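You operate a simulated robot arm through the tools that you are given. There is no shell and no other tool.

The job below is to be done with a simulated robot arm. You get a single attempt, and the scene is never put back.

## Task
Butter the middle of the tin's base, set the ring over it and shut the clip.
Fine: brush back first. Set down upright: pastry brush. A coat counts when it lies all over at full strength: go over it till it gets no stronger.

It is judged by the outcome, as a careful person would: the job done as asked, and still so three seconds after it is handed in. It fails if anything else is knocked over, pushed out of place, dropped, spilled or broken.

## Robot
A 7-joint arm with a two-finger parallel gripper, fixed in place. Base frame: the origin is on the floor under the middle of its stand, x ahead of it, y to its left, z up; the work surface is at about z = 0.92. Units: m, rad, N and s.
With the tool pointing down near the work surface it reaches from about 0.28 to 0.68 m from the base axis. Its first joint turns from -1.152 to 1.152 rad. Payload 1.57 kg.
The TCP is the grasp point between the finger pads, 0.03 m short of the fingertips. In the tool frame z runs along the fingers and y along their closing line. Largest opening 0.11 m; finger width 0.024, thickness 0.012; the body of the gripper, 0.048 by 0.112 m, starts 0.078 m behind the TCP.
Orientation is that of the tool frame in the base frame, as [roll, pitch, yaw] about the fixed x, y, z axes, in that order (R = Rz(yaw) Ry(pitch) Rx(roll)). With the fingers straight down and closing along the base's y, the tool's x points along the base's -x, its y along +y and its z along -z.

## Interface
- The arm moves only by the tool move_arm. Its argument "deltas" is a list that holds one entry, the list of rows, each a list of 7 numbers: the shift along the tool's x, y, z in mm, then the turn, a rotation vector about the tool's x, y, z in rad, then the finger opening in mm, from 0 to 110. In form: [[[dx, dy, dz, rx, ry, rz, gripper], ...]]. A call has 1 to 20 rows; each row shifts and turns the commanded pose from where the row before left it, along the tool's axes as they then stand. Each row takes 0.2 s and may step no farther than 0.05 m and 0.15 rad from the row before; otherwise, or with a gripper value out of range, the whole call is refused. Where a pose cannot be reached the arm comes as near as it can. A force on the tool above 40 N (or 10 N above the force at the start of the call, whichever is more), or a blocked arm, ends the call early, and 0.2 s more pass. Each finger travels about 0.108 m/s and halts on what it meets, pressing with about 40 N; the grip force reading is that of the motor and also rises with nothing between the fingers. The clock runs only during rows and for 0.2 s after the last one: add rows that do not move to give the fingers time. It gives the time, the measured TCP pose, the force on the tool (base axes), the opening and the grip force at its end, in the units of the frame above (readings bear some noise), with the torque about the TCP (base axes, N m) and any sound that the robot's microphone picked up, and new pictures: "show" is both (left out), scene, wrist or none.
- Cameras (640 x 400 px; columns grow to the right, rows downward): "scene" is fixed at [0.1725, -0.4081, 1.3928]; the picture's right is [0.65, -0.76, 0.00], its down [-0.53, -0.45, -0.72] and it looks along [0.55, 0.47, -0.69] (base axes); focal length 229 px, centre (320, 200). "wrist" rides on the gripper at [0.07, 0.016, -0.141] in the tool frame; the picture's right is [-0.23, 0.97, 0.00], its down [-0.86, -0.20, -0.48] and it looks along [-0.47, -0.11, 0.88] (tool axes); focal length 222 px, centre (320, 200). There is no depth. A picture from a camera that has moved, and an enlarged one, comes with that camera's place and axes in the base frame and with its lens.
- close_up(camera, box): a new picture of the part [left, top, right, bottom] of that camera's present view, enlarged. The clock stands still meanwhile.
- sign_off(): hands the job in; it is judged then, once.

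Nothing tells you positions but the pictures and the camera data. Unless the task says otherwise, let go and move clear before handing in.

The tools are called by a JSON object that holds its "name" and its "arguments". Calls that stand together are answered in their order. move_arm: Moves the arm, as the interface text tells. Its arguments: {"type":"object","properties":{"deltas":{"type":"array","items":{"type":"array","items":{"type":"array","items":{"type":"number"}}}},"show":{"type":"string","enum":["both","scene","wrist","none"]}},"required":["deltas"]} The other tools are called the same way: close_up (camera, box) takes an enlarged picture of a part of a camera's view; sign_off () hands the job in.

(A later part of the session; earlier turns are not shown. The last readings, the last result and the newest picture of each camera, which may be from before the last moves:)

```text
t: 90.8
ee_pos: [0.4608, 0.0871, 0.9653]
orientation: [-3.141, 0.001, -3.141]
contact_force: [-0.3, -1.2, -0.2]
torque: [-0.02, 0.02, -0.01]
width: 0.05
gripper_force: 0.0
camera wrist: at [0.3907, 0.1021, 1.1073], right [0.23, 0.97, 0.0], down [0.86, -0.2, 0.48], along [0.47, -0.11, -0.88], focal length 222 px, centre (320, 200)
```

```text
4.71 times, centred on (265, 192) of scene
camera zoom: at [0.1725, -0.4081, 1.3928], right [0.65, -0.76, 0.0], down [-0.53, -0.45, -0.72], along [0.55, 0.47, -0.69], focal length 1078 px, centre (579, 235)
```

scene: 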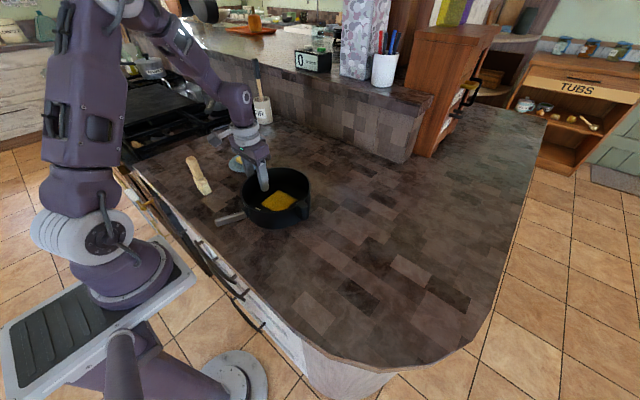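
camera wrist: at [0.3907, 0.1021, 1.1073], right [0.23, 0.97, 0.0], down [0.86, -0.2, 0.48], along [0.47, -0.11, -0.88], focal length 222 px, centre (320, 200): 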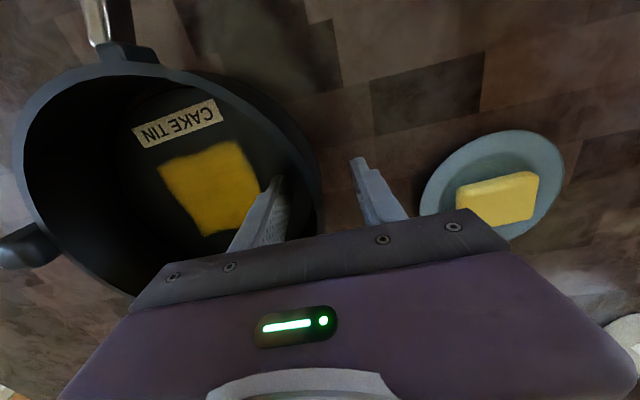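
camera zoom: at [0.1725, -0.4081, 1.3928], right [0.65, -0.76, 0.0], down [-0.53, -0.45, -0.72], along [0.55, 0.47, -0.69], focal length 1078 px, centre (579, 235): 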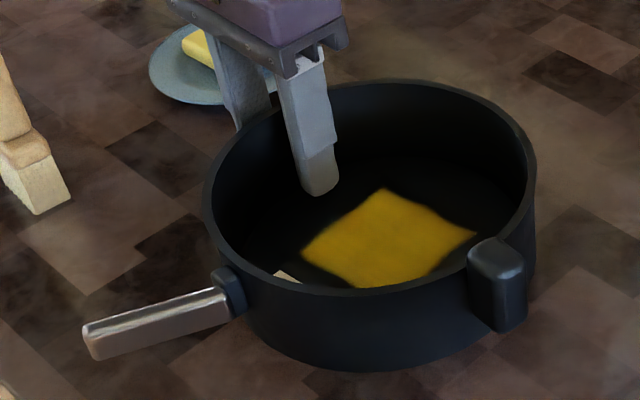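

One step was too long, so nothing moved. I'll repeat it with smaller steps.

{"name": "move_arm", "arguments": {"deltas": [[[0, 0, -20, 0, 0, 0, 50], [0, 0, -45, 0, 0, 0, 50], [0, 0, -45, 0, 0, 0, 50], [0, 0, -45, 0, 0, 0, 50], [0, 0, -45, 0, 0, 0, 50], [-12, -33, 0, 0, 0, 0, 50], [-12, -33, 0, 0, 0, 0, 50], [-12, -33, 0, 0, 0, 0, 50], [0, 0, 0, 0, 0, 0, 50], [0, 0, 0, 0, 0, 0, 50]]]}}

{"name": "close_up", "arguments": {"camera": "wrist", "box": [220, 10, 430, 200]}}

{"name": "close_up", "arguments": {"camera": "scene", "box": [205, 150, 325, 235]}}

```text
t: 93.0
ee_pos: [0.5005, -0.0119, 1.165]
orientation: [-3.141, 0.0, -3.14]
contact_force: [-0.2, -0.2, 0.5]
torque: [0.0, -0.02, 0.01]
width: 0.0501
gripper_force: 0.1
camera wrist: at [0.4302, 0.0028, 1.3068], right [0.23, 0.97, 0.0], down [0.86, -0.2, 0.48], along [0.47, -0.11, -0.88], focal length 222 px, centre (320, 200)
```

scene: 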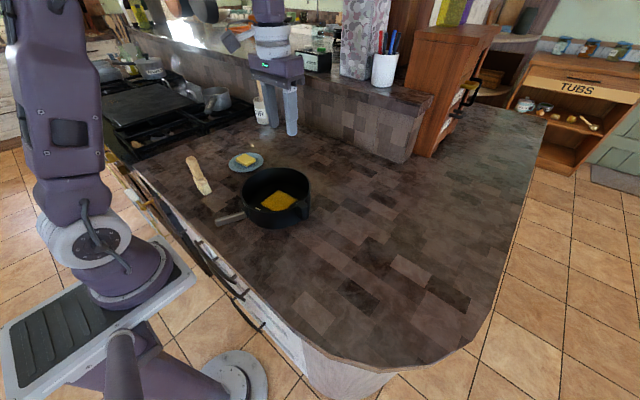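
wrist: 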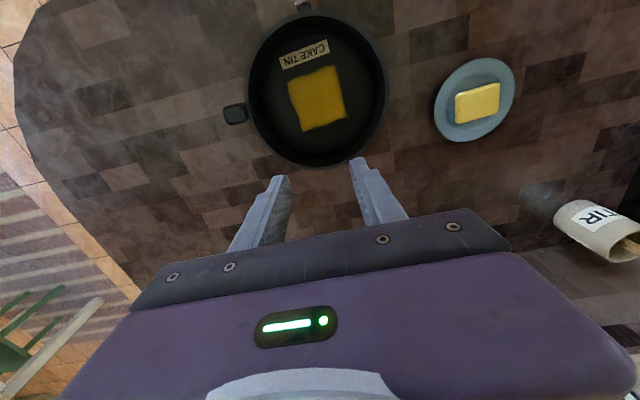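

```text
2.11 times, centred on (325, 105) of wrist
camera zoom: at [0.4302, 0.0028, 1.3068], right [0.23, 0.97, 0.0], down [0.86, -0.2, 0.48], along [0.47, -0.11, -0.88], focal length 468 px, centre (310, 400)
```

zoom: 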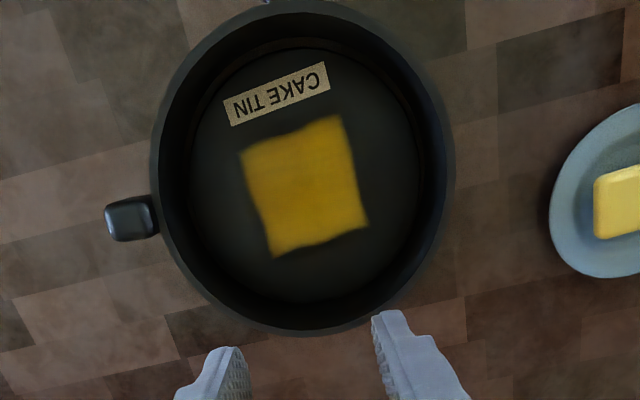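

```text
4.71 times, centred on (265, 192) of scene
camera zoom: at [0.1725, -0.4081, 1.3928], right [0.65, -0.76, 0.0], down [-0.53, -0.45, -0.72], along [0.55, 0.47, -0.69], focal length 1078 px, centre (579, 235)
```

zoom: 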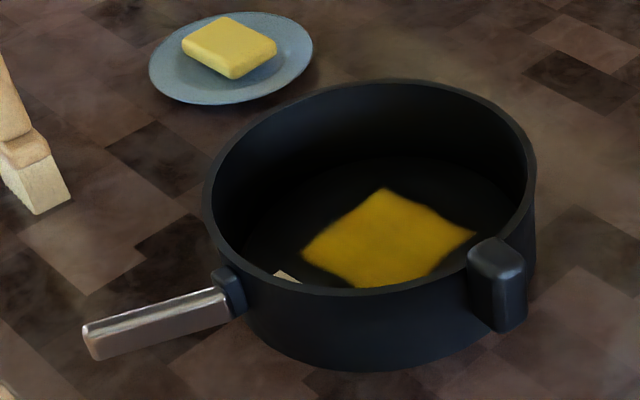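

The ring encloses the buttered base nicely centred. Now I'll look at the clip lever from above.

{"name": "move_arm", "arguments": {"deltas": [[[33, 10, 0, 0, 0, 0, 30], [33, 10, 0, 0, 0, 0, 10], [33, 10, 0, 0, 0, 0, 0], [34, 10, 0, 0, 0, 0, 0], [0, 0, 0, 0, 0, 0, 0], [0, 0, 0, 0, 0, 0, 0]]]}}

{"name": "close_up", "arguments": {"camera": "wrist", "box": [200, 40, 400, 200]}}

{"name": "close_up", "arguments": {"camera": "scene", "box": [205, 185, 275, 235]}}

```text
t: 94.4
ee_pos: [0.3637, 0.0268, 1.1641]
orientation: [3.141, 0.0, -3.14]
contact_force: [-0.3, 0.1, -0.3]
torque: [0.0, -0.01, -0.02]
width: 0.0
gripper_force: 21.6
camera wrist: at [0.2936, 0.0418, 1.3059], right [0.23, 0.97, 0.0], down [0.86, -0.2, 0.48], along [0.47, -0.11, -0.88], focal length 222 px, centre (320, 200)
```

scene: 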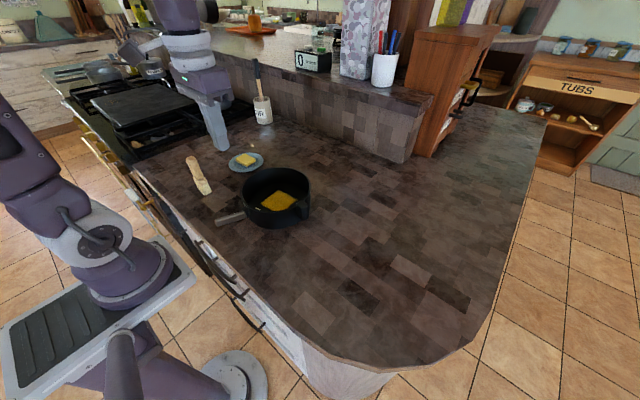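
wrist: 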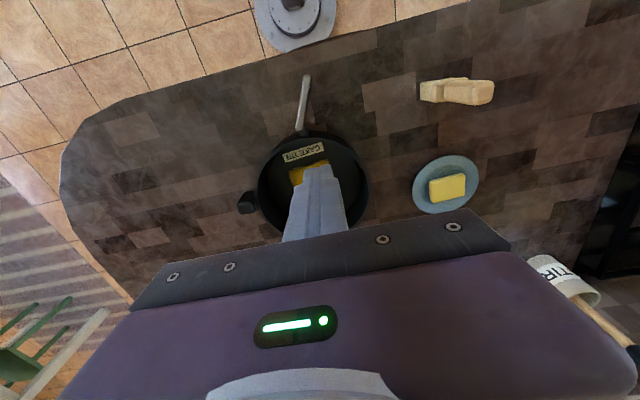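

```text
2.50 times, centred on (300, 120) of wrist
camera zoom: at [0.2936, 0.0418, 1.3059], right [0.23, 0.97, 0.0], down [0.86, -0.2, 0.48], along [0.47, -0.11, -0.88], focal length 555 px, centre (370, 400)
```

zoom: 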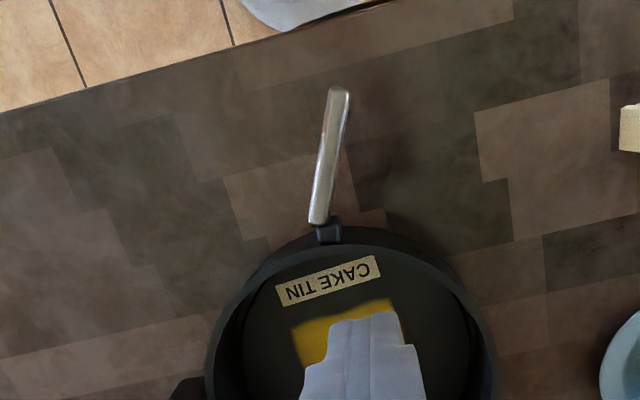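

```text
8.00 times, centred on (240, 210) of scene
camera zoom: at [0.1725, -0.4081, 1.3928], right [0.65, -0.76, 0.0], down [-0.53, -0.45, -0.72], along [0.55, 0.47, -0.69], focal length 1833 px, centre (960, 120)
```

zoom: 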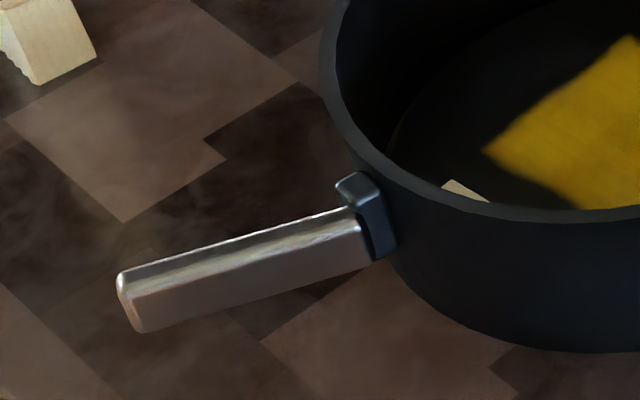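

The lever runs from about (0.352, -0.004) out to (0.289, 0.027), with its top at z ≈ 0.972, and is slanted about 20° past radial. I need to see the hinge to tell which way it closes, so I'll move the camera closer.

{"name": "move_arm", "arguments": {"deltas": [[[6, 14, 25, 0, 0, 0, 0], [6, 14, 30, 0, 0, 0, 0], [6, 13, 30, 0, 0, 0, 0], [6, 13, 30, 0, 0, 0, 0], [0, 0, 0, 0, 0, 0, 0], [0, 0, 0, 0, 0, 0, 0]]]}}

{"name": "close_up", "arguments": {"camera": "wrist", "box": [200, 90, 310, 210]}}

```text
t: 95.8
ee_pos: [0.3407, 0.0822, 1.0503]
orientation: [3.141, -0.001, -3.141]
contact_force: [0.3, 0.4, 0.4]
torque: [-0.01, 0.04, -0.02]
width: 0.0
gripper_force: 21.7
camera wrist: at [0.2705, 0.0978, 1.192], right [0.23, 0.97, 0.0], down [0.86, -0.2, 0.48], along [0.47, -0.11, -0.88], focal length 222 px, centre (320, 200)
```

scene: 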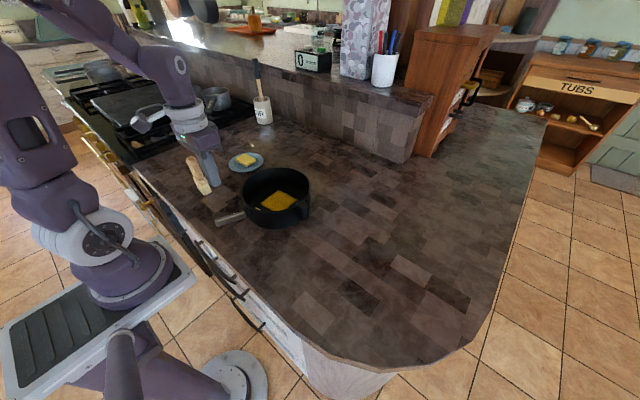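
wrist: 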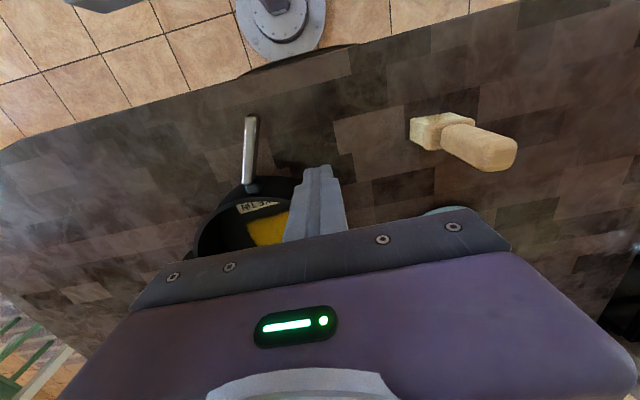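

```text
3.33 times, centred on (255, 150) of wrist
camera zoom: at [0.2705, 0.0978, 1.192], right [0.23, 0.97, 0.0], down [0.86, -0.2, 0.48], along [0.47, -0.11, -0.88], focal length 740 px, centre (537, 367)
```

zoom: 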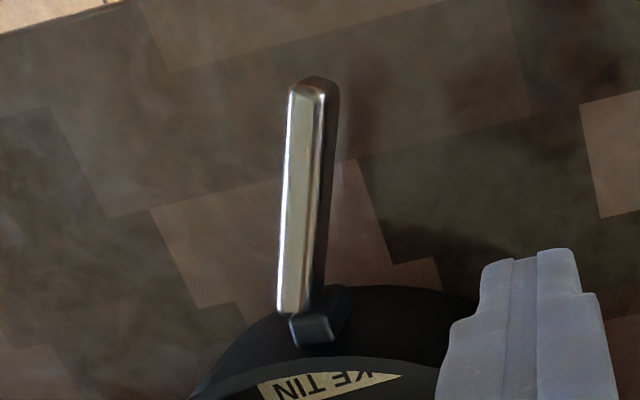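

The bracket sits on the +y side of the lever's end, so I expect the lever to swing toward +y to lie outside it, but I'll test gently. I'll place the closed fingertips beside the lever's outer end on its -y side.

{"name": "move_arm", "arguments": {"deltas": [[[9, -24, 0, 0, 0, 0, 0], [9, -24, 0, 0, 0, 0, 0], [9, -24, 0, 0, 0, 0, 0], [8, -20, 0, 0, 0, 0, 0], [0, 0, 30, 0, 0, 0, 0], [0, 0, 0, 0, 0, 0, 0], [0, 0, 0, 0, 0, 0, 0]]]}}

{"name": "close_up", "arguments": {"camera": "scene", "box": [185, 155, 305, 245]}}

{"name": "close_up", "arguments": {"camera": "wrist", "box": [250, 100, 430, 250]}}

```text
t: 97.4
ee_pos: [0.3054, -0.01, 1.0197]
orientation: [-3.14, 0.0, 3.142]
contact_force: [0.8, 0.3, 0.3]
torque: [0.01, -0.03, -0.01]
width: 0.0001
gripper_force: 21.4
camera wrist: at [0.2354, 0.0057, 1.1615], right [0.23, 0.97, 0.0], down [0.86, -0.2, 0.48], along [0.47, -0.11, -0.88], focal length 222 px, centre (320, 200)
```

scene: 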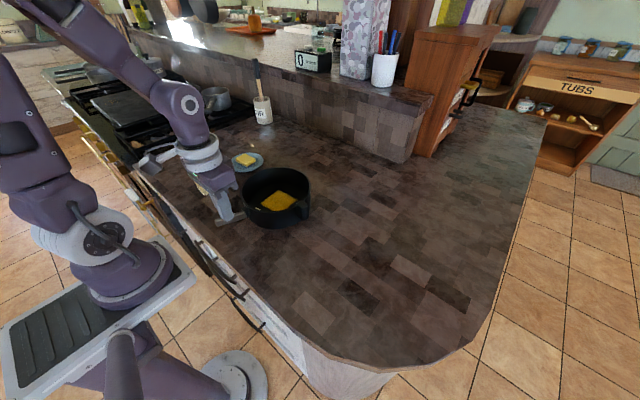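
wrist: 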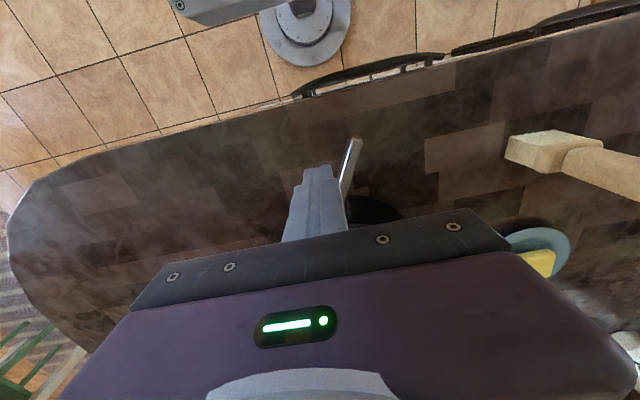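

```text
4.44 times, centred on (245, 200) of scene
camera zoom: at [0.1725, -0.4081, 1.3928], right [0.65, -0.76, 0.0], down [-0.53, -0.45, -0.72], along [0.55, 0.47, -0.69], focal length 1018 px, centre (653, 200)
```

zoom: 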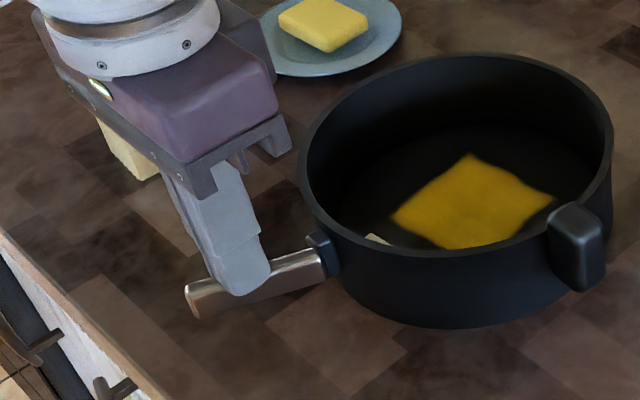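

```text
2.67 times, centred on (340, 175) of wrist
camera zoom: at [0.2354, 0.0057, 1.1615], right [0.23, 0.97, 0.0], down [0.86, -0.2, 0.48], along [0.47, -0.11, -0.88], focal length 592 px, centre (267, 267)
```

zoom: 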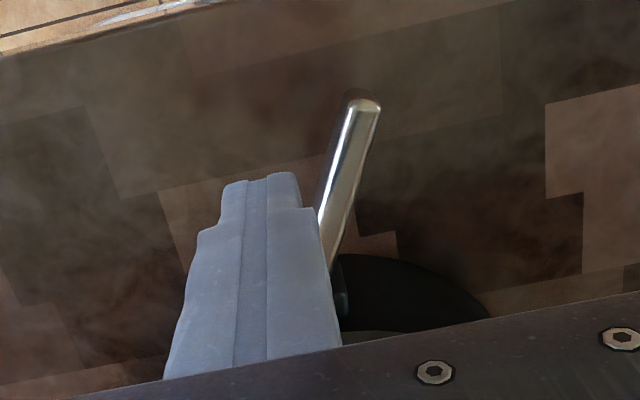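

The fingers are about 9 mm clear of the lever on its -y side. I'll lower beside it, then nudge toward +y in small steps.

{"name": "move_arm", "arguments": {"deltas": [[[0, 0, 25, 0, 0, 0, 0], [0, 0, 20, 0, 0, 0, 0], [0, 0, 0, 0, 0, 0, 0], [0, 3, 0, 0, 0, 0, 0], [0, 3, 0, 0, 0, 0, 0], [0, 2, 0, 0, 0, 0, 0], [0, 0, 0, 0, 0, 0, 0]]]}}

{"name": "close_up", "arguments": {"camera": "scene", "box": [205, 165, 305, 240]}}

{"name": "close_up", "arguments": {"camera": "wrist", "box": [250, 100, 430, 250]}}

```text
t: 99.0
ee_pos: [0.3051, -0.0017, 0.9732]
orientation: [3.141, 0.0, -3.141]
contact_force: [0.8, -0.1, -0.8]
torque: [-0.01, -0.03, 0.01]
width: 0.0001
gripper_force: 21.6
camera wrist: at [0.2347, 0.0136, 1.1158], right [0.23, 0.97, 0.0], down [0.86, -0.2, 0.48], along [0.47, -0.11, -0.88], focal length 222 px, centre (320, 200)
```

scene: 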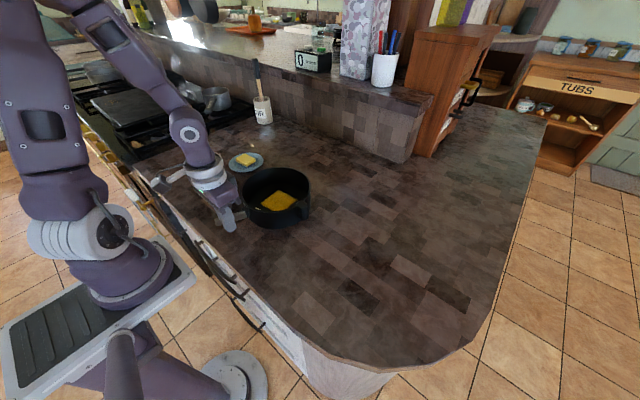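
wrist: 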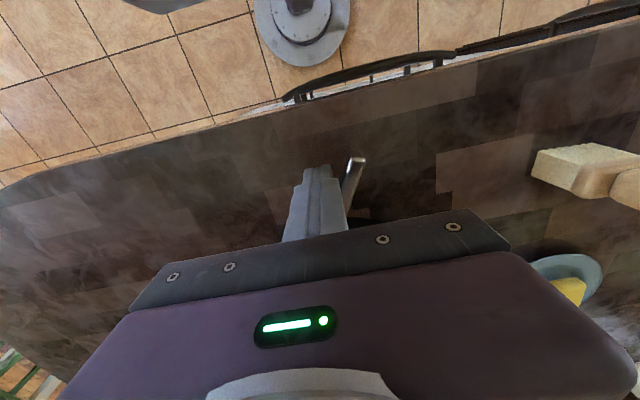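

```text
5.33 times, centred on (255, 202) of scene
camera zoom: at [0.1725, -0.4081, 1.3928], right [0.65, -0.76, 0.0], down [-0.53, -0.45, -0.72], along [0.55, 0.47, -0.69], focal length 1222 px, centre (667, 187)
```

zoom: 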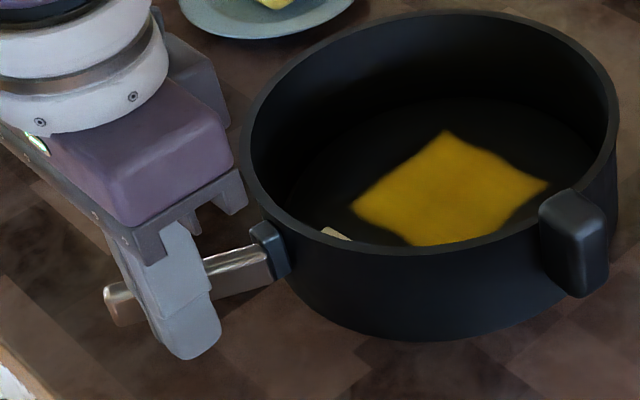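

```text
2.67 times, centred on (340, 175) of wrist
camera zoom: at [0.2347, 0.0136, 1.1158], right [0.23, 0.97, 0.0], down [0.86, -0.2, 0.48], along [0.47, -0.11, -0.88], focal length 592 px, centre (267, 267)
```

zoom: 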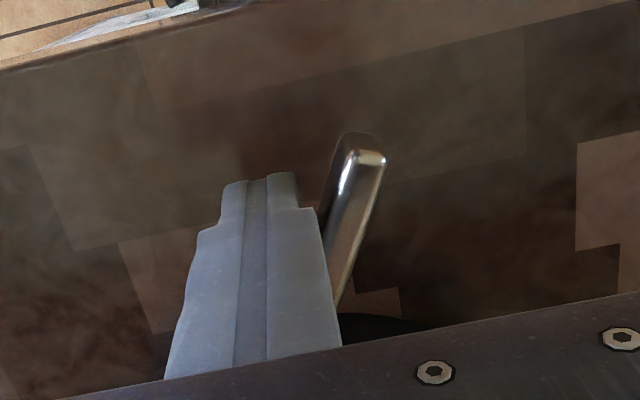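

{"name": "move_arm", "arguments": {"deltas": [[[0, 2, 0, 0, 0, 0, 0], [0, 2, 0, 0, 0, 0, 0], [0, 0, 0, 0, 0, 0, 0]]], "show": "none"}}

{"name": "close_up", "arguments": {"camera": "wrist", "box": [250, 100, 430, 250]}}

{"name": "close_up", "arguments": {"camera": "scene", "box": [205, 165, 305, 240]}}

```text
t: 99.8
ee_pos: [0.3058, 0.0007, 0.9745]
orientation: [-3.141, 0.0, -3.141]
contact_force: [-0.6, -0.8, 0.3]
torque: [0.01, 0.02, 0.02]
width: 0.0
gripper_force: 21.5
```

```text
2.67 times, centred on (340, 175) of wrist
camera zoom: at [0.235, 0.017, 1.1161], right [0.23, 0.97, 0.0], down [0.86, -0.2, 0.48], along [0.47, -0.11, -0.88], focal length 592 px, centre (267, 267)
```

zoom: 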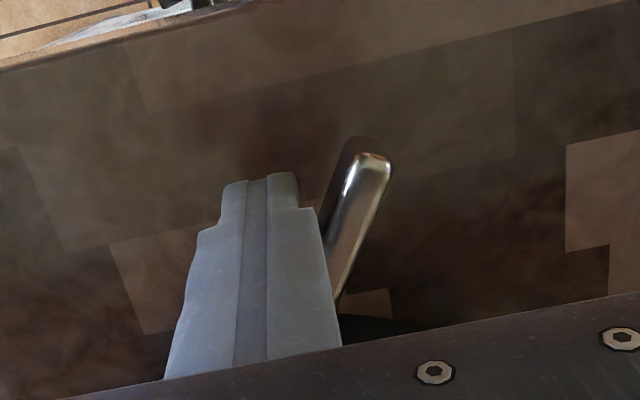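

```text
5.33 times, centred on (255, 202) of scene
camera zoom: at [0.1725, -0.4081, 1.3928], right [0.65, -0.76, 0.0], down [-0.53, -0.45, -0.72], along [0.55, 0.47, -0.69], focal length 1222 px, centre (667, 187)
```

zoom: 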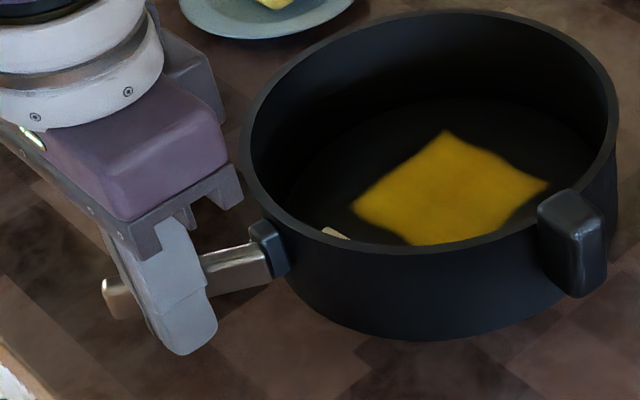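

The lever is moving freely toward +y with almost no force, so that is the closing direction. I'll keep nudging and check that the ring stays put.

{"name": "move_arm", "arguments": {"deltas": [[[0, 3, 0, 0, 0, 0, 0], [0, 3, 0, 0, 0, 0, 0], [0, 3, 0, 0, 0, 0, 0], [0, 3, 0, 0, 0, 0, 0], [0, 0, 0, 0, 0, 0, 0]]], "show": "none"}}

{"name": "close_up", "arguments": {"camera": "wrist", "box": [250, 100, 430, 250]}}

{"name": "close_up", "arguments": {"camera": "scene", "box": [205, 165, 305, 240]}}

```text
t: 101.0
ee_pos: [0.3048, 0.0132, 0.9741]
orientation: [-3.141, -0.001, 3.141]
contact_force: [0.3, 0.1, -0.5]
torque: [0.02, 0.0, -0.01]
width: 0.0
gripper_force: 21.2
```

```text
2.67 times, centred on (340, 175) of wrist
camera zoom: at [0.2347, 0.0288, 1.1165], right [0.23, 0.97, 0.0], down [0.86, -0.2, 0.48], along [0.47, -0.11, -0.88], focal length 592 px, centre (267, 267)
```

zoom: 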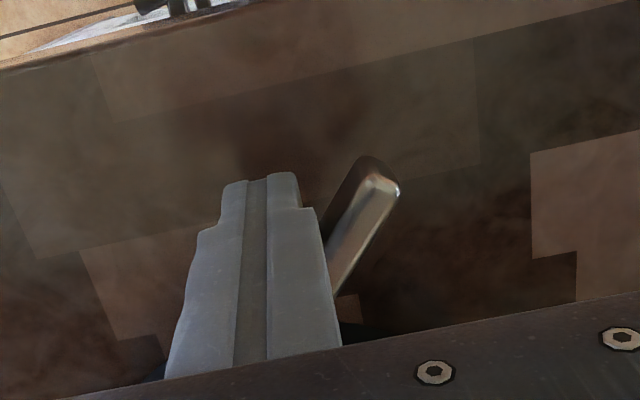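

```text
5.33 times, centred on (255, 202) of scene
camera zoom: at [0.1725, -0.4081, 1.3928], right [0.65, -0.76, 0.0], down [-0.53, -0.45, -0.72], along [0.55, 0.47, -0.69], focal length 1222 px, centre (667, 187)
```

zoom: 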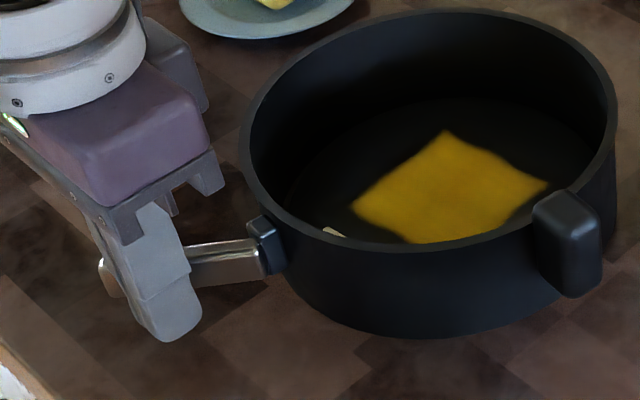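

The lever is swinging about its hinge while the ring barely moves. I'll follow its arc around with the closed fingers.

{"name": "move_arm", "arguments": {"deltas": [[[0, 3, 0, 0, 0, 0, 0], [-1, 3.5, 0, 0, 0, 0, 0], [-2, 4, 0, 0, 0, 0, 0], [-2.5, 4, 0, 0, 0, 0, 0], [-3, 4, 0, 0, 0, 0, 0], [0, 0, 0, 0, 0, 0, 0]]], "show": "wrist"}}

{"name": "close_up", "arguments": {"camera": "wrist", "box": [250, 100, 430, 250]}}

{"name": "close_up", "arguments": {"camera": "scene", "box": [205, 165, 305, 240]}}

```text
t: 102.4
ee_pos: [0.314, 0.0316, 0.975]
orientation: [3.14, 0.0, -3.141]
contact_force: [-0.8, -0.7, -0.5]
torque: [0.0, 0.02, 0.05]
width: 0.0001
gripper_force: 21.0
camera wrist: at [0.2431, 0.0469, 1.1168], right [0.23, 0.97, 0.0], down [0.86, -0.2, 0.48], along [0.47, -0.11, -0.88], focal length 222 px, centre (320, 200)
```

wrist: 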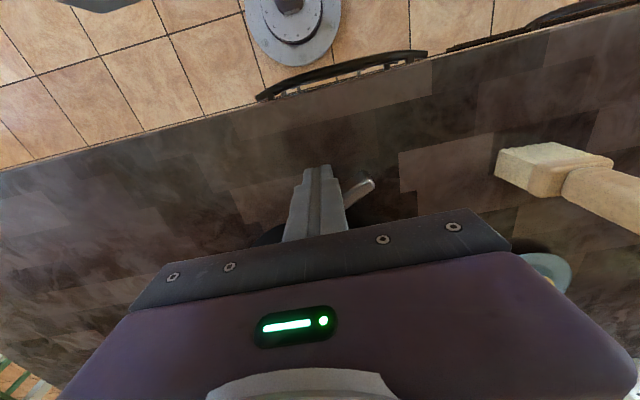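

```text
2.67 times, centred on (340, 175) of wrist
camera zoom: at [0.2431, 0.0469, 1.1168], right [0.23, 0.97, 0.0], down [0.86, -0.2, 0.48], along [0.47, -0.11, -0.88], focal length 592 px, centre (267, 267)
```

zoom: 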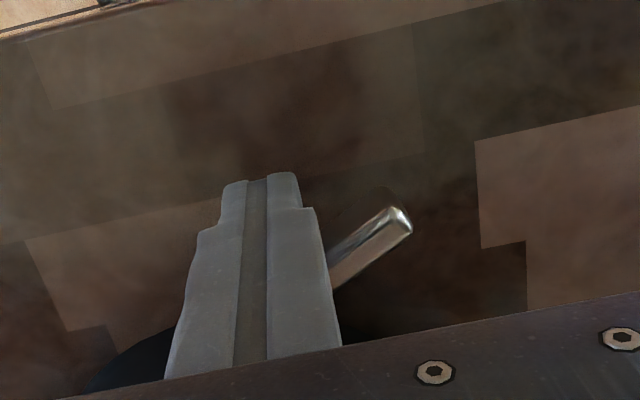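

```text
5.33 times, centred on (255, 202) of scene
camera zoom: at [0.1725, -0.4081, 1.3928], right [0.65, -0.76, 0.0], down [-0.53, -0.45, -0.72], along [0.55, 0.47, -0.69], focal length 1222 px, centre (667, 187)
```

zoom: 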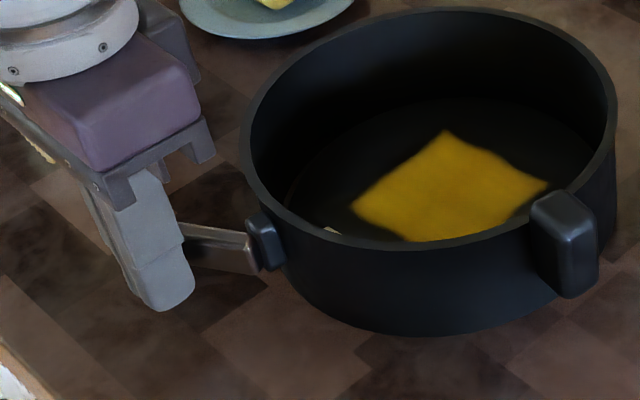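

{"name": "move_arm", "arguments": {"deltas": [[[-2.5, 4, 0, 0, 0, 0, 0], [-3, 4, 0, 0, 0, 0, 0], [-4, 3.5, 0, 0, 0, 0, 0], [-4, 3, 0, 0, 0, 0, 0], [0, 0, 0, 0, 0, 0, 0]]], "show": "wrist"}}

{"name": "close_up", "arguments": {"camera": "wrist", "box": [250, 100, 430, 250]}}

{"name": "close_up", "arguments": {"camera": "scene", "box": [205, 165, 305, 240]}}

```text
t: 103.6
ee_pos: [0.3282, 0.0457, 0.9748]
orientation: [-3.142, 0.0, 3.141]
contact_force: [-0.6, 0.2, -0.4]
torque: [0.0, -0.01, 0.03]
width: 0.0
gripper_force: 21.1
camera wrist: at [0.2578, 0.0614, 1.117], right [0.23, 0.97, 0.0], down [0.86, -0.2, 0.48], along [0.47, -0.11, -0.88], focal length 222 px, centre (320, 200)
```

wrist: 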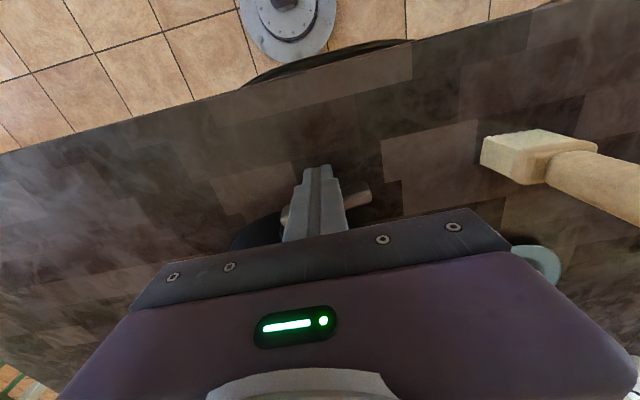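

```text
2.67 times, centred on (340, 175) of wrist
camera zoom: at [0.2578, 0.0614, 1.117], right [0.23, 0.97, 0.0], down [0.86, -0.2, 0.48], along [0.47, -0.11, -0.88], focal length 592 px, centre (267, 267)
```

zoom: 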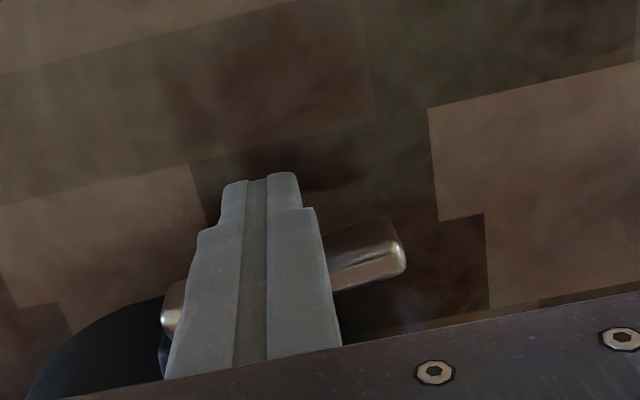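

```text
5.33 times, centred on (255, 202) of scene
camera zoom: at [0.1725, -0.4081, 1.3928], right [0.65, -0.76, 0.0], down [-0.53, -0.45, -0.72], along [0.55, 0.47, -0.69], focal length 1222 px, centre (667, 187)
```

zoom: 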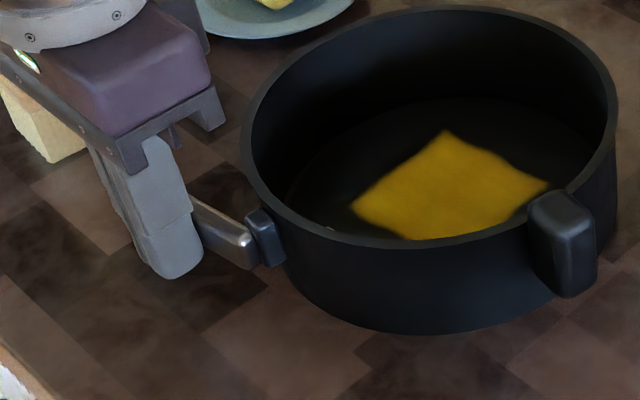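

Lever is at about 100°, nearly lying along the wall. I'll keep pushing gently inward and watch the force.

{"name": "move_arm", "arguments": {"deltas": [[[-4, 2, 0, 0, 0, 0, 0], [-4, 1, 0, 0, 0, 0, 0], [-2, 0, 0, 0, 0, 0, 0], [0, 0, 0, 0, 0, 0, 0]]], "show": "none"}}

{"name": "close_up", "arguments": {"camera": "wrist", "box": [250, 100, 430, 250]}}

{"name": "close_up", "arguments": {"camera": "scene", "box": [205, 165, 305, 240]}}

```text
t: 104.6
ee_pos: [0.3373, 0.0493, 0.9749]
orientation: [-3.142, 0.002, -3.141]
contact_force: [-0.5, 0.0, 0.0]
torque: [0.01, 0.02, -0.03]
width: 0.0
gripper_force: 21.2
```

```text
2.67 times, centred on (340, 175) of wrist
camera zoom: at [0.2672, 0.0658, 1.1166], right [0.23, 0.97, 0.0], down [0.86, -0.2, 0.48], along [0.47, -0.11, -0.88], focal length 592 px, centre (267, 267)
```

zoom: 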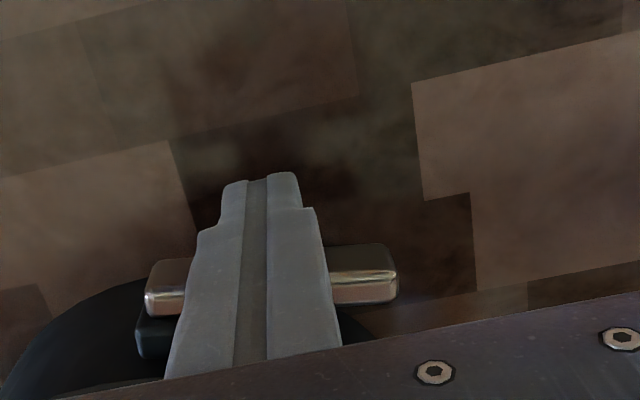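

```text
5.33 times, centred on (255, 202) of scene
camera zoom: at [0.1725, -0.4081, 1.3928], right [0.65, -0.76, 0.0], down [-0.53, -0.45, -0.72], along [0.55, 0.47, -0.69], focal length 1222 px, centre (667, 187)
```

zoom: 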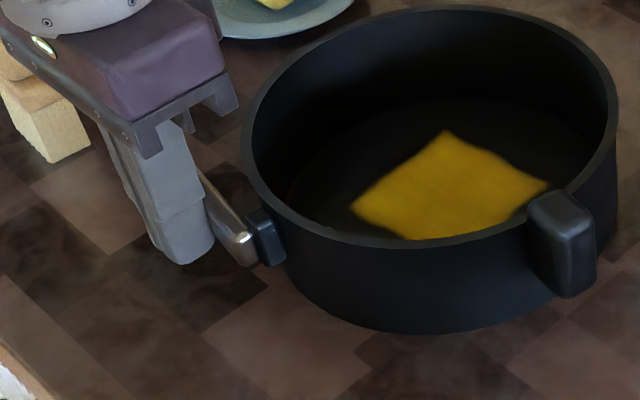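

{"name": "move_arm", "arguments": {"deltas": [[[-2, 0, 0, 0, 0, 0, 0], [-2, 0, 0, 0, 0, 0, 0], [-2, 0, 0, 0, 0, 0, 0], [0, 0, 0, 0, 0, 0, 0]]], "show": "none"}}

{"name": "close_up", "arguments": {"camera": "wrist", "box": [250, 100, 430, 250]}}

{"name": "close_up", "arguments": {"camera": "scene", "box": [205, 165, 305, 240]}}

```text
t: 105.6
ee_pos: [0.3443, 0.0495, 0.9749]
orientation: [-3.14, 0.0, -3.141]
contact_force: [-4.1, 0.9, -0.4]
torque: [0.02, 0.04, 0.02]
width: 0.0001
gripper_force: 21.9
```

```text
2.67 times, centred on (340, 175) of wrist
camera zoom: at [0.2731, 0.0653, 1.1165], right [0.23, 0.97, 0.0], down [0.86, -0.2, 0.48], along [0.47, -0.11, -0.88], focal length 592 px, centre (267, 267)
```

zoom: 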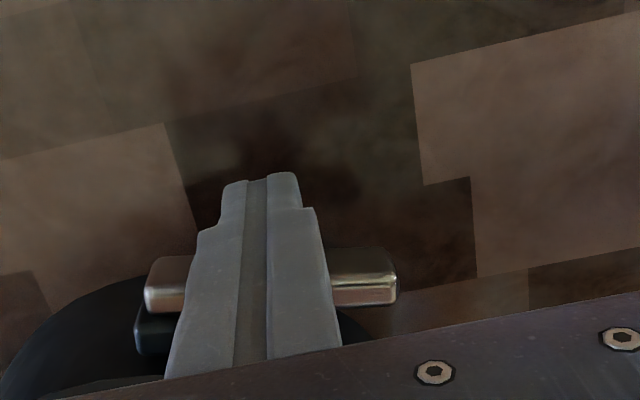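

```text
5.33 times, centred on (255, 202) of scene
camera zoom: at [0.1725, -0.408, 1.3928], right [0.65, -0.76, 0.0], down [-0.53, -0.45, -0.72], along [0.55, 0.47, -0.69], focal length 1222 px, centre (667, 187)
```

zoom: 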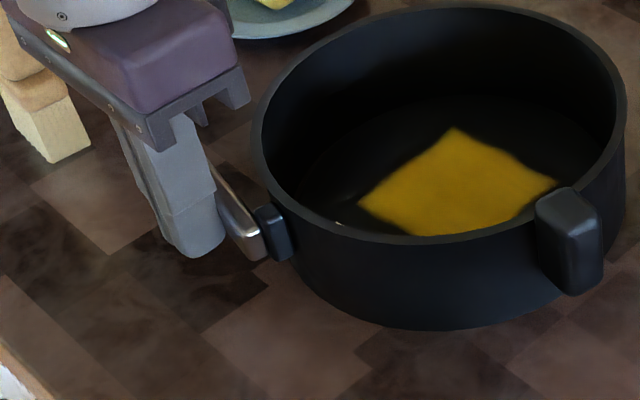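

The clip offered some resistance and the last push slid the whole tin about 5 mm, so I'll stop pushing. I'll back off, lift and inspect, then squeeze the lever against the wall with the fingers so the forces balance.

{"name": "move_arm", "arguments": {"deltas": [[[8, 0, 0, 0, 0, 0, 0], [0, 0, -40, 0, 0, 0, 0], [0, 0, -45, 0, 0, 0, 0], [0, 0, -45, 0, 0, 0, 0], [-10, -10, -40, 0, 0, 0, 0], [-20, -10, 0, 0, 0, 0, 0], [-20, -10, 0, 0, 0, 0, 0], [0, 0, 0, 0, 0, 0, 0], [0, 0, 0, 0, 0, 0, 0]]]}}

{"name": "close_up", "arguments": {"camera": "wrist", "box": [220, 60, 430, 220]}}

{"name": "close_up", "arguments": {"camera": "scene", "box": [205, 165, 305, 240]}}

```text
t: 107.6
ee_pos: [0.3863, 0.0196, 1.1452]
orientation: [-3.142, 0.0, 3.141]
contact_force: [1.2, -0.4, 0.5]
torque: [-0.02, -0.03, -0.01]
width: 0.0
gripper_force: 21.6
camera wrist: at [0.3155, 0.0345, 1.2869], right [0.23, 0.97, 0.0], down [0.86, -0.2, 0.48], along [0.47, -0.11, -0.88], focal length 222 px, centre (320, 200)
```

scene: 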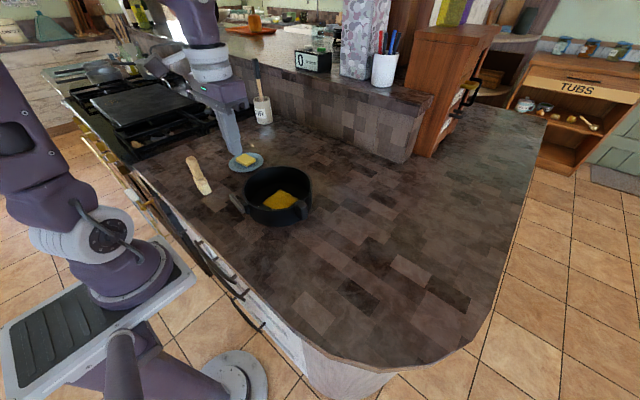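
wrist: 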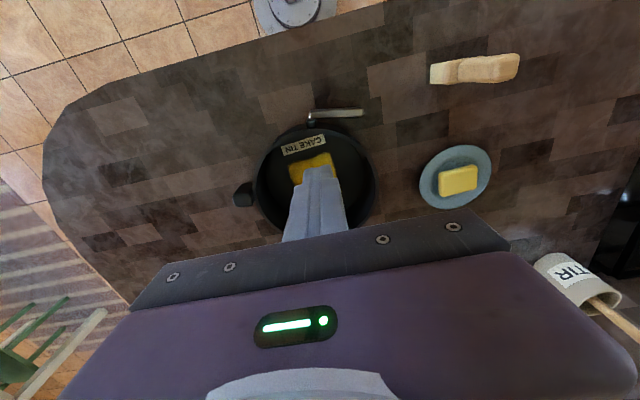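

```text
2.50 times, centred on (325, 140) of wrist
camera zoom: at [0.3155, 0.0345, 1.2869], right [0.23, 0.97, 0.0], down [0.86, -0.2, 0.48], along [0.47, -0.11, -0.88], focal length 555 px, centre (308, 350)
```

zoom: 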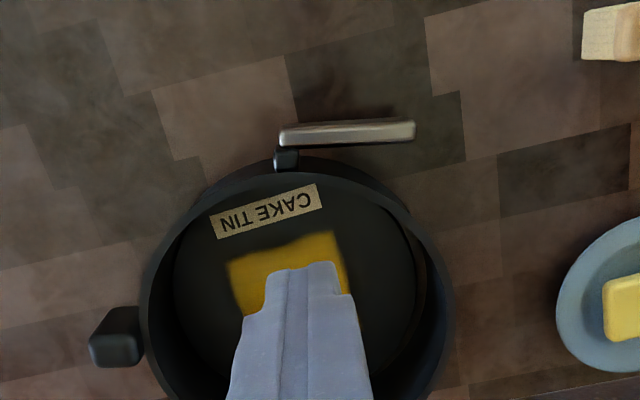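

```text
5.33 times, centred on (255, 202) of scene
camera zoom: at [0.1725, -0.4081, 1.3928], right [0.65, -0.76, 0.0], down [-0.53, -0.45, -0.72], along [0.55, 0.47, -0.69], focal length 1222 px, centre (667, 187)
```

zoom: 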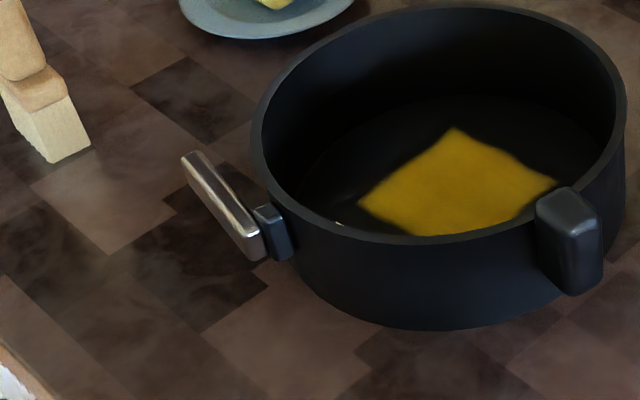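

The lever now lies nearly tangent to the wall, but nothing has clicked yet. I'll turn the gripper about 75° so it can squeeze the lever and the wall together, positioned at about (0.369, 0.037).

{"name": "move_arm", "arguments": {"deltas": [[[8, 9, 0, 0, 0, 0, 20], [9, 8.6, 0, 0, 0, 0, 40], [0, 0, 0, 0, 0, -0.131, 54], [0, 0, 0, 0, 0, -0.131, 54], [0, 0, 0, 0, 0, -0.131, 54], [0, 0, 0, 0, 0, -0.131, 54], [0, 0, 0, 0, 0, -0.131, 54], [0, 0, 0, 0, 0, -0.131, 54], [0, 0, 0, 0, 0, -0.131, 54], [0, 0, 0, 0, 0, -0.131, 54], [0, 0, 0, 0, 0, -0.131, 54], [0, 0, 0, 0, 0, -0.13, 54], [0, 0, 0, 0, 0, 0, 54], [0, 0, 0, 0, 0, 0, 54]]]}}

{"name": "close_up", "arguments": {"camera": "wrist", "box": [200, 60, 440, 240]}}

{"name": "close_up", "arguments": {"camera": "scene", "box": [185, 140, 305, 240]}}

```text
t: 110.6
ee_pos: [0.368, 0.0358, 1.1455]
orientation: [-3.141, -0.001, -1.832]
contact_force: [-0.5, -0.9, 0.1]
torque: [0.0, 0.0, 0.0]
width: 0.0541
gripper_force: 0.0
camera wrist: at [0.3337, -0.0272, 1.2866], right [-0.88, 0.47, 0.0], down [0.41, 0.78, 0.48], along [0.22, 0.42, -0.88], focal length 222 px, centre (320, 200)
```

scene: 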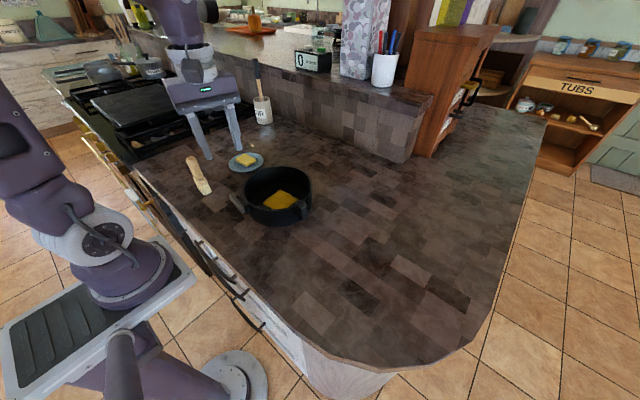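
wrist: 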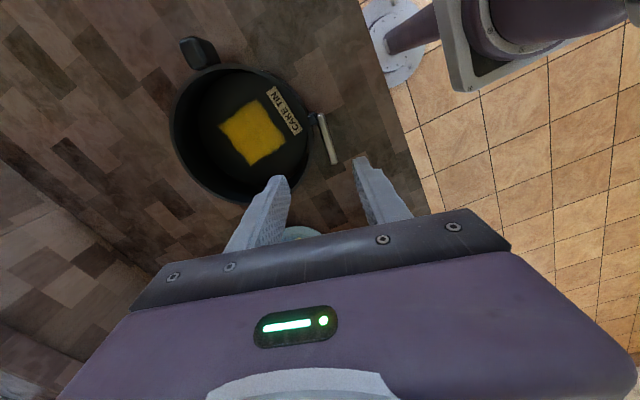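

```text
2.22 times, centred on (320, 150) of wrist
camera zoom: at [0.3337, -0.0272, 1.2866], right [-0.88, 0.47, 0.0], down [0.41, 0.78, 0.48], along [0.22, 0.42, -0.88], focal length 494 px, centre (320, 311)
```

zoom: 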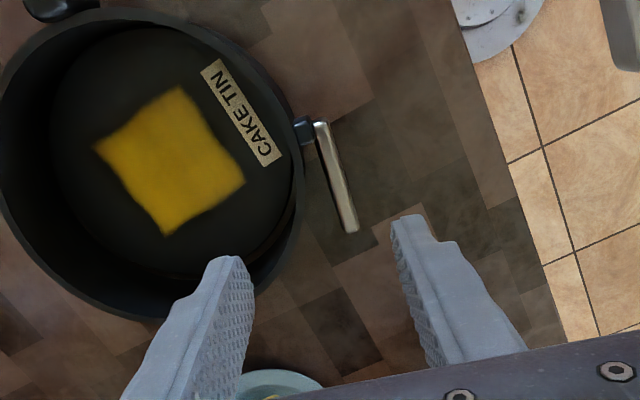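

```text
4.00 times, centred on (245, 190) of scene
camera zoom: at [0.1725, -0.4081, 1.3928], right [0.65, -0.76, 0.0], down [-0.53, -0.45, -0.72], along [0.55, 0.47, -0.69], focal length 916 px, centre (620, 240)
```

zoom: 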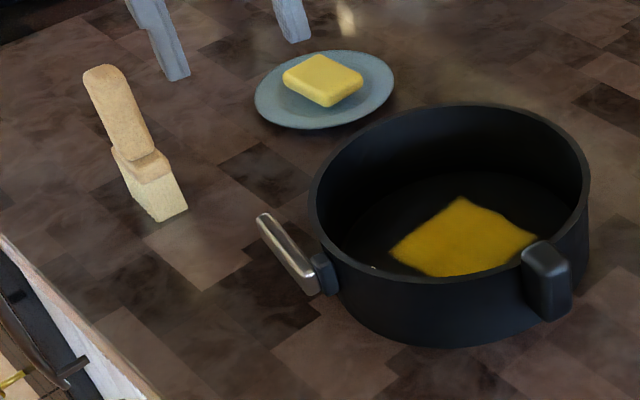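

The geometry checks out: the lever runs from (0.355, 0.010) to (0.368, 0.078). I'll trim the position and descend so one finger is inside the wall and the other outside the lever.

{"name": "move_arm", "arguments": {"deltas": [[[1.5, -3.2, 20, 0, 0, 0, 54], [0, 0, 40, 0, 0, 0, 54], [0, 0, 40, 0, 0, 0, 54], [0, 0, 30, 0, 0, 0, 54], [0, 0, 0, 0, 0, 0, 54], [0, 0, 0, 0, 0, 0, 54]]]}}

{"name": "close_up", "arguments": {"camera": "wrist", "box": [220, 90, 420, 240]}}

{"name": "close_up", "arguments": {"camera": "scene", "box": [185, 140, 305, 240]}}

```text
t: 112.0
ee_pos: [0.3712, 0.0337, 1.0142]
orientation: [-3.141, -0.001, -1.833]
contact_force: [-0.6, -0.1, 0.3]
torque: [0.01, -0.03, -0.01]
width: 0.0541
gripper_force: 0.1
camera wrist: at [0.3374, -0.0299, 1.1569], right [-0.88, 0.47, 0.0], down [0.41, 0.77, 0.48], along [0.23, 0.42, -0.88], focal length 222 px, centre (320, 200)
```

scene: 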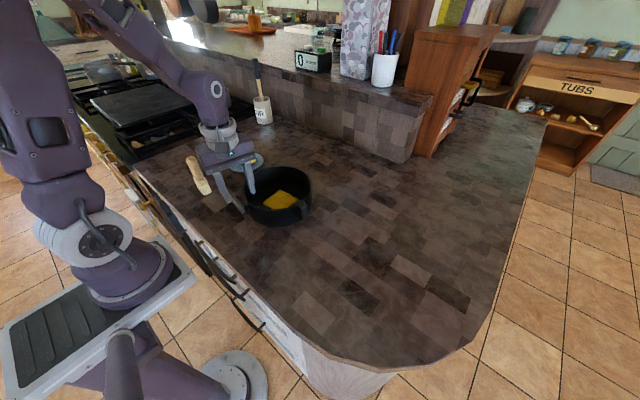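
wrist: 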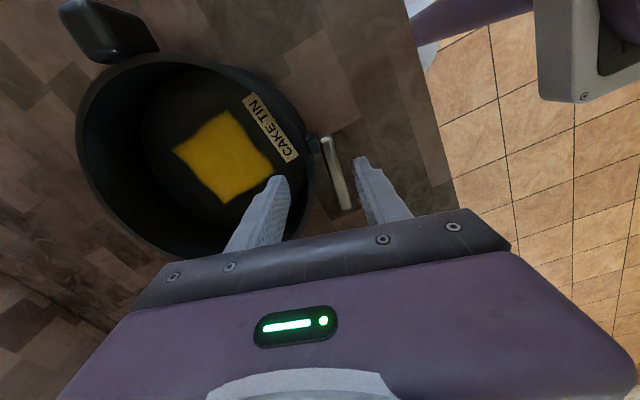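

```text
2.67 times, centred on (320, 165) of wrist
camera zoom: at [0.3374, -0.0299, 1.1569], right [-0.88, 0.47, 0.0], down [0.41, 0.77, 0.48], along [0.23, 0.42, -0.88], focal length 592 px, centre (320, 293)
```

zoom: 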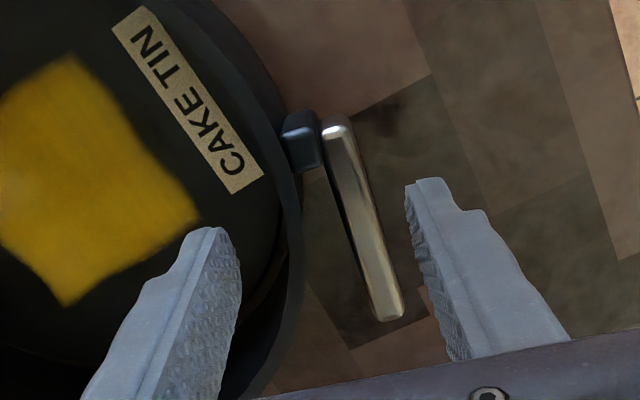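

```text
4.00 times, centred on (245, 190) of scene
camera zoom: at [0.1725, -0.4081, 1.3928], right [0.65, -0.76, 0.0], down [-0.53, -0.45, -0.72], along [0.55, 0.47, -0.69], focal length 916 px, centre (620, 240)
```

zoom: 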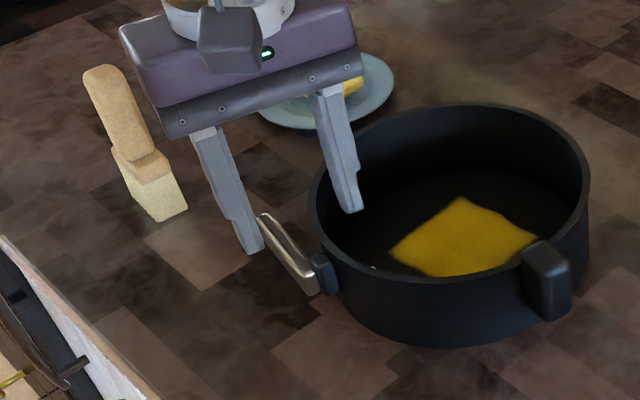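

The lever and wall are between the fingers with clearance on both sides. Lowering to working height.

{"name": "move_arm", "arguments": {"deltas": [[[0, 0, 20, 0, 0, 0, 54], [0, 0, 15, 0, 0, 0, 54], [0, 0, 9, 0, 0, 0, 54], [0, 0, 0, 0, 0, 0, 54], [0, 0, 0, 0, 0, 0, 54]]]}}

{"name": "close_up", "arguments": {"camera": "wrist", "box": [220, 90, 420, 240]}}

{"name": "close_up", "arguments": {"camera": "scene", "box": [205, 160, 305, 240]}}

```text
t: 113.2
ee_pos: [0.3702, 0.0348, 0.9711]
orientation: [3.142, 0.001, -1.832]
contact_force: [-0.4, 0.1, -0.2]
torque: [0.0, -0.02, 0.01]
width: 0.0539
gripper_force: 0.0
camera wrist: at [0.3367, -0.0294, 1.1139], right [-0.88, 0.47, 0.0], down [0.41, 0.77, 0.48], along [0.23, 0.42, -0.88], focal length 222 px, centre (320, 200)
```

scene: 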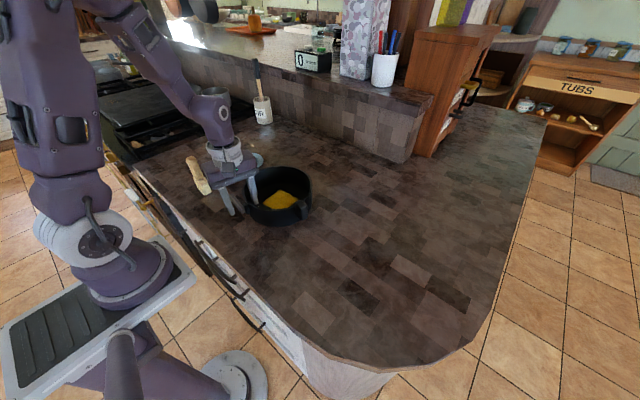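
wrist: 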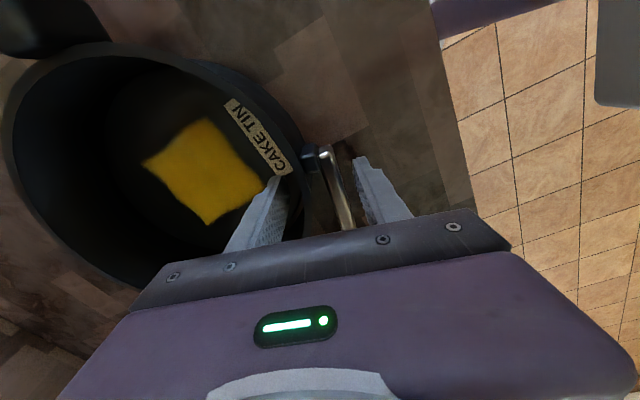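

```text
2.67 times, centred on (320, 165) of wrist
camera zoom: at [0.3367, -0.0294, 1.1139], right [-0.88, 0.47, 0.0], down [0.41, 0.77, 0.48], along [0.23, 0.42, -0.88], focal length 592 px, centre (320, 293)
```

zoom: 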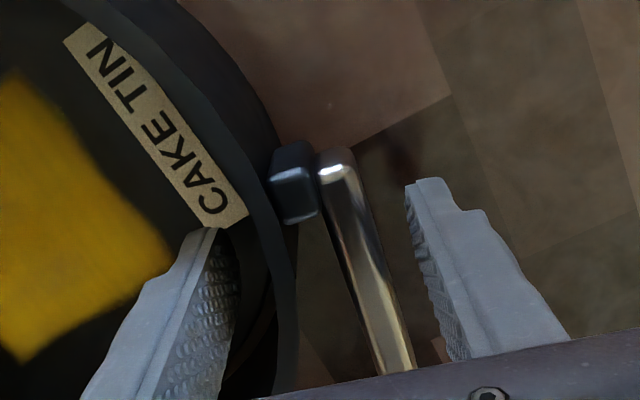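

```text
5.00 times, centred on (255, 200) of scene
camera zoom: at [0.1725, -0.4081, 1.3928], right [0.65, -0.76, 0.0], down [-0.53, -0.45, -0.72], along [0.55, 0.47, -0.69], focal length 1145 px, centre (645, 200)
```

zoom: 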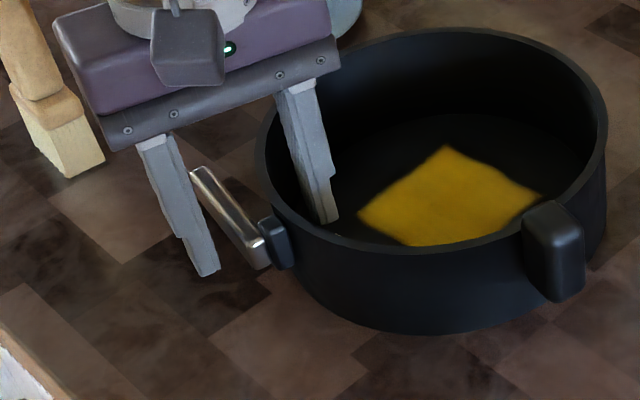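

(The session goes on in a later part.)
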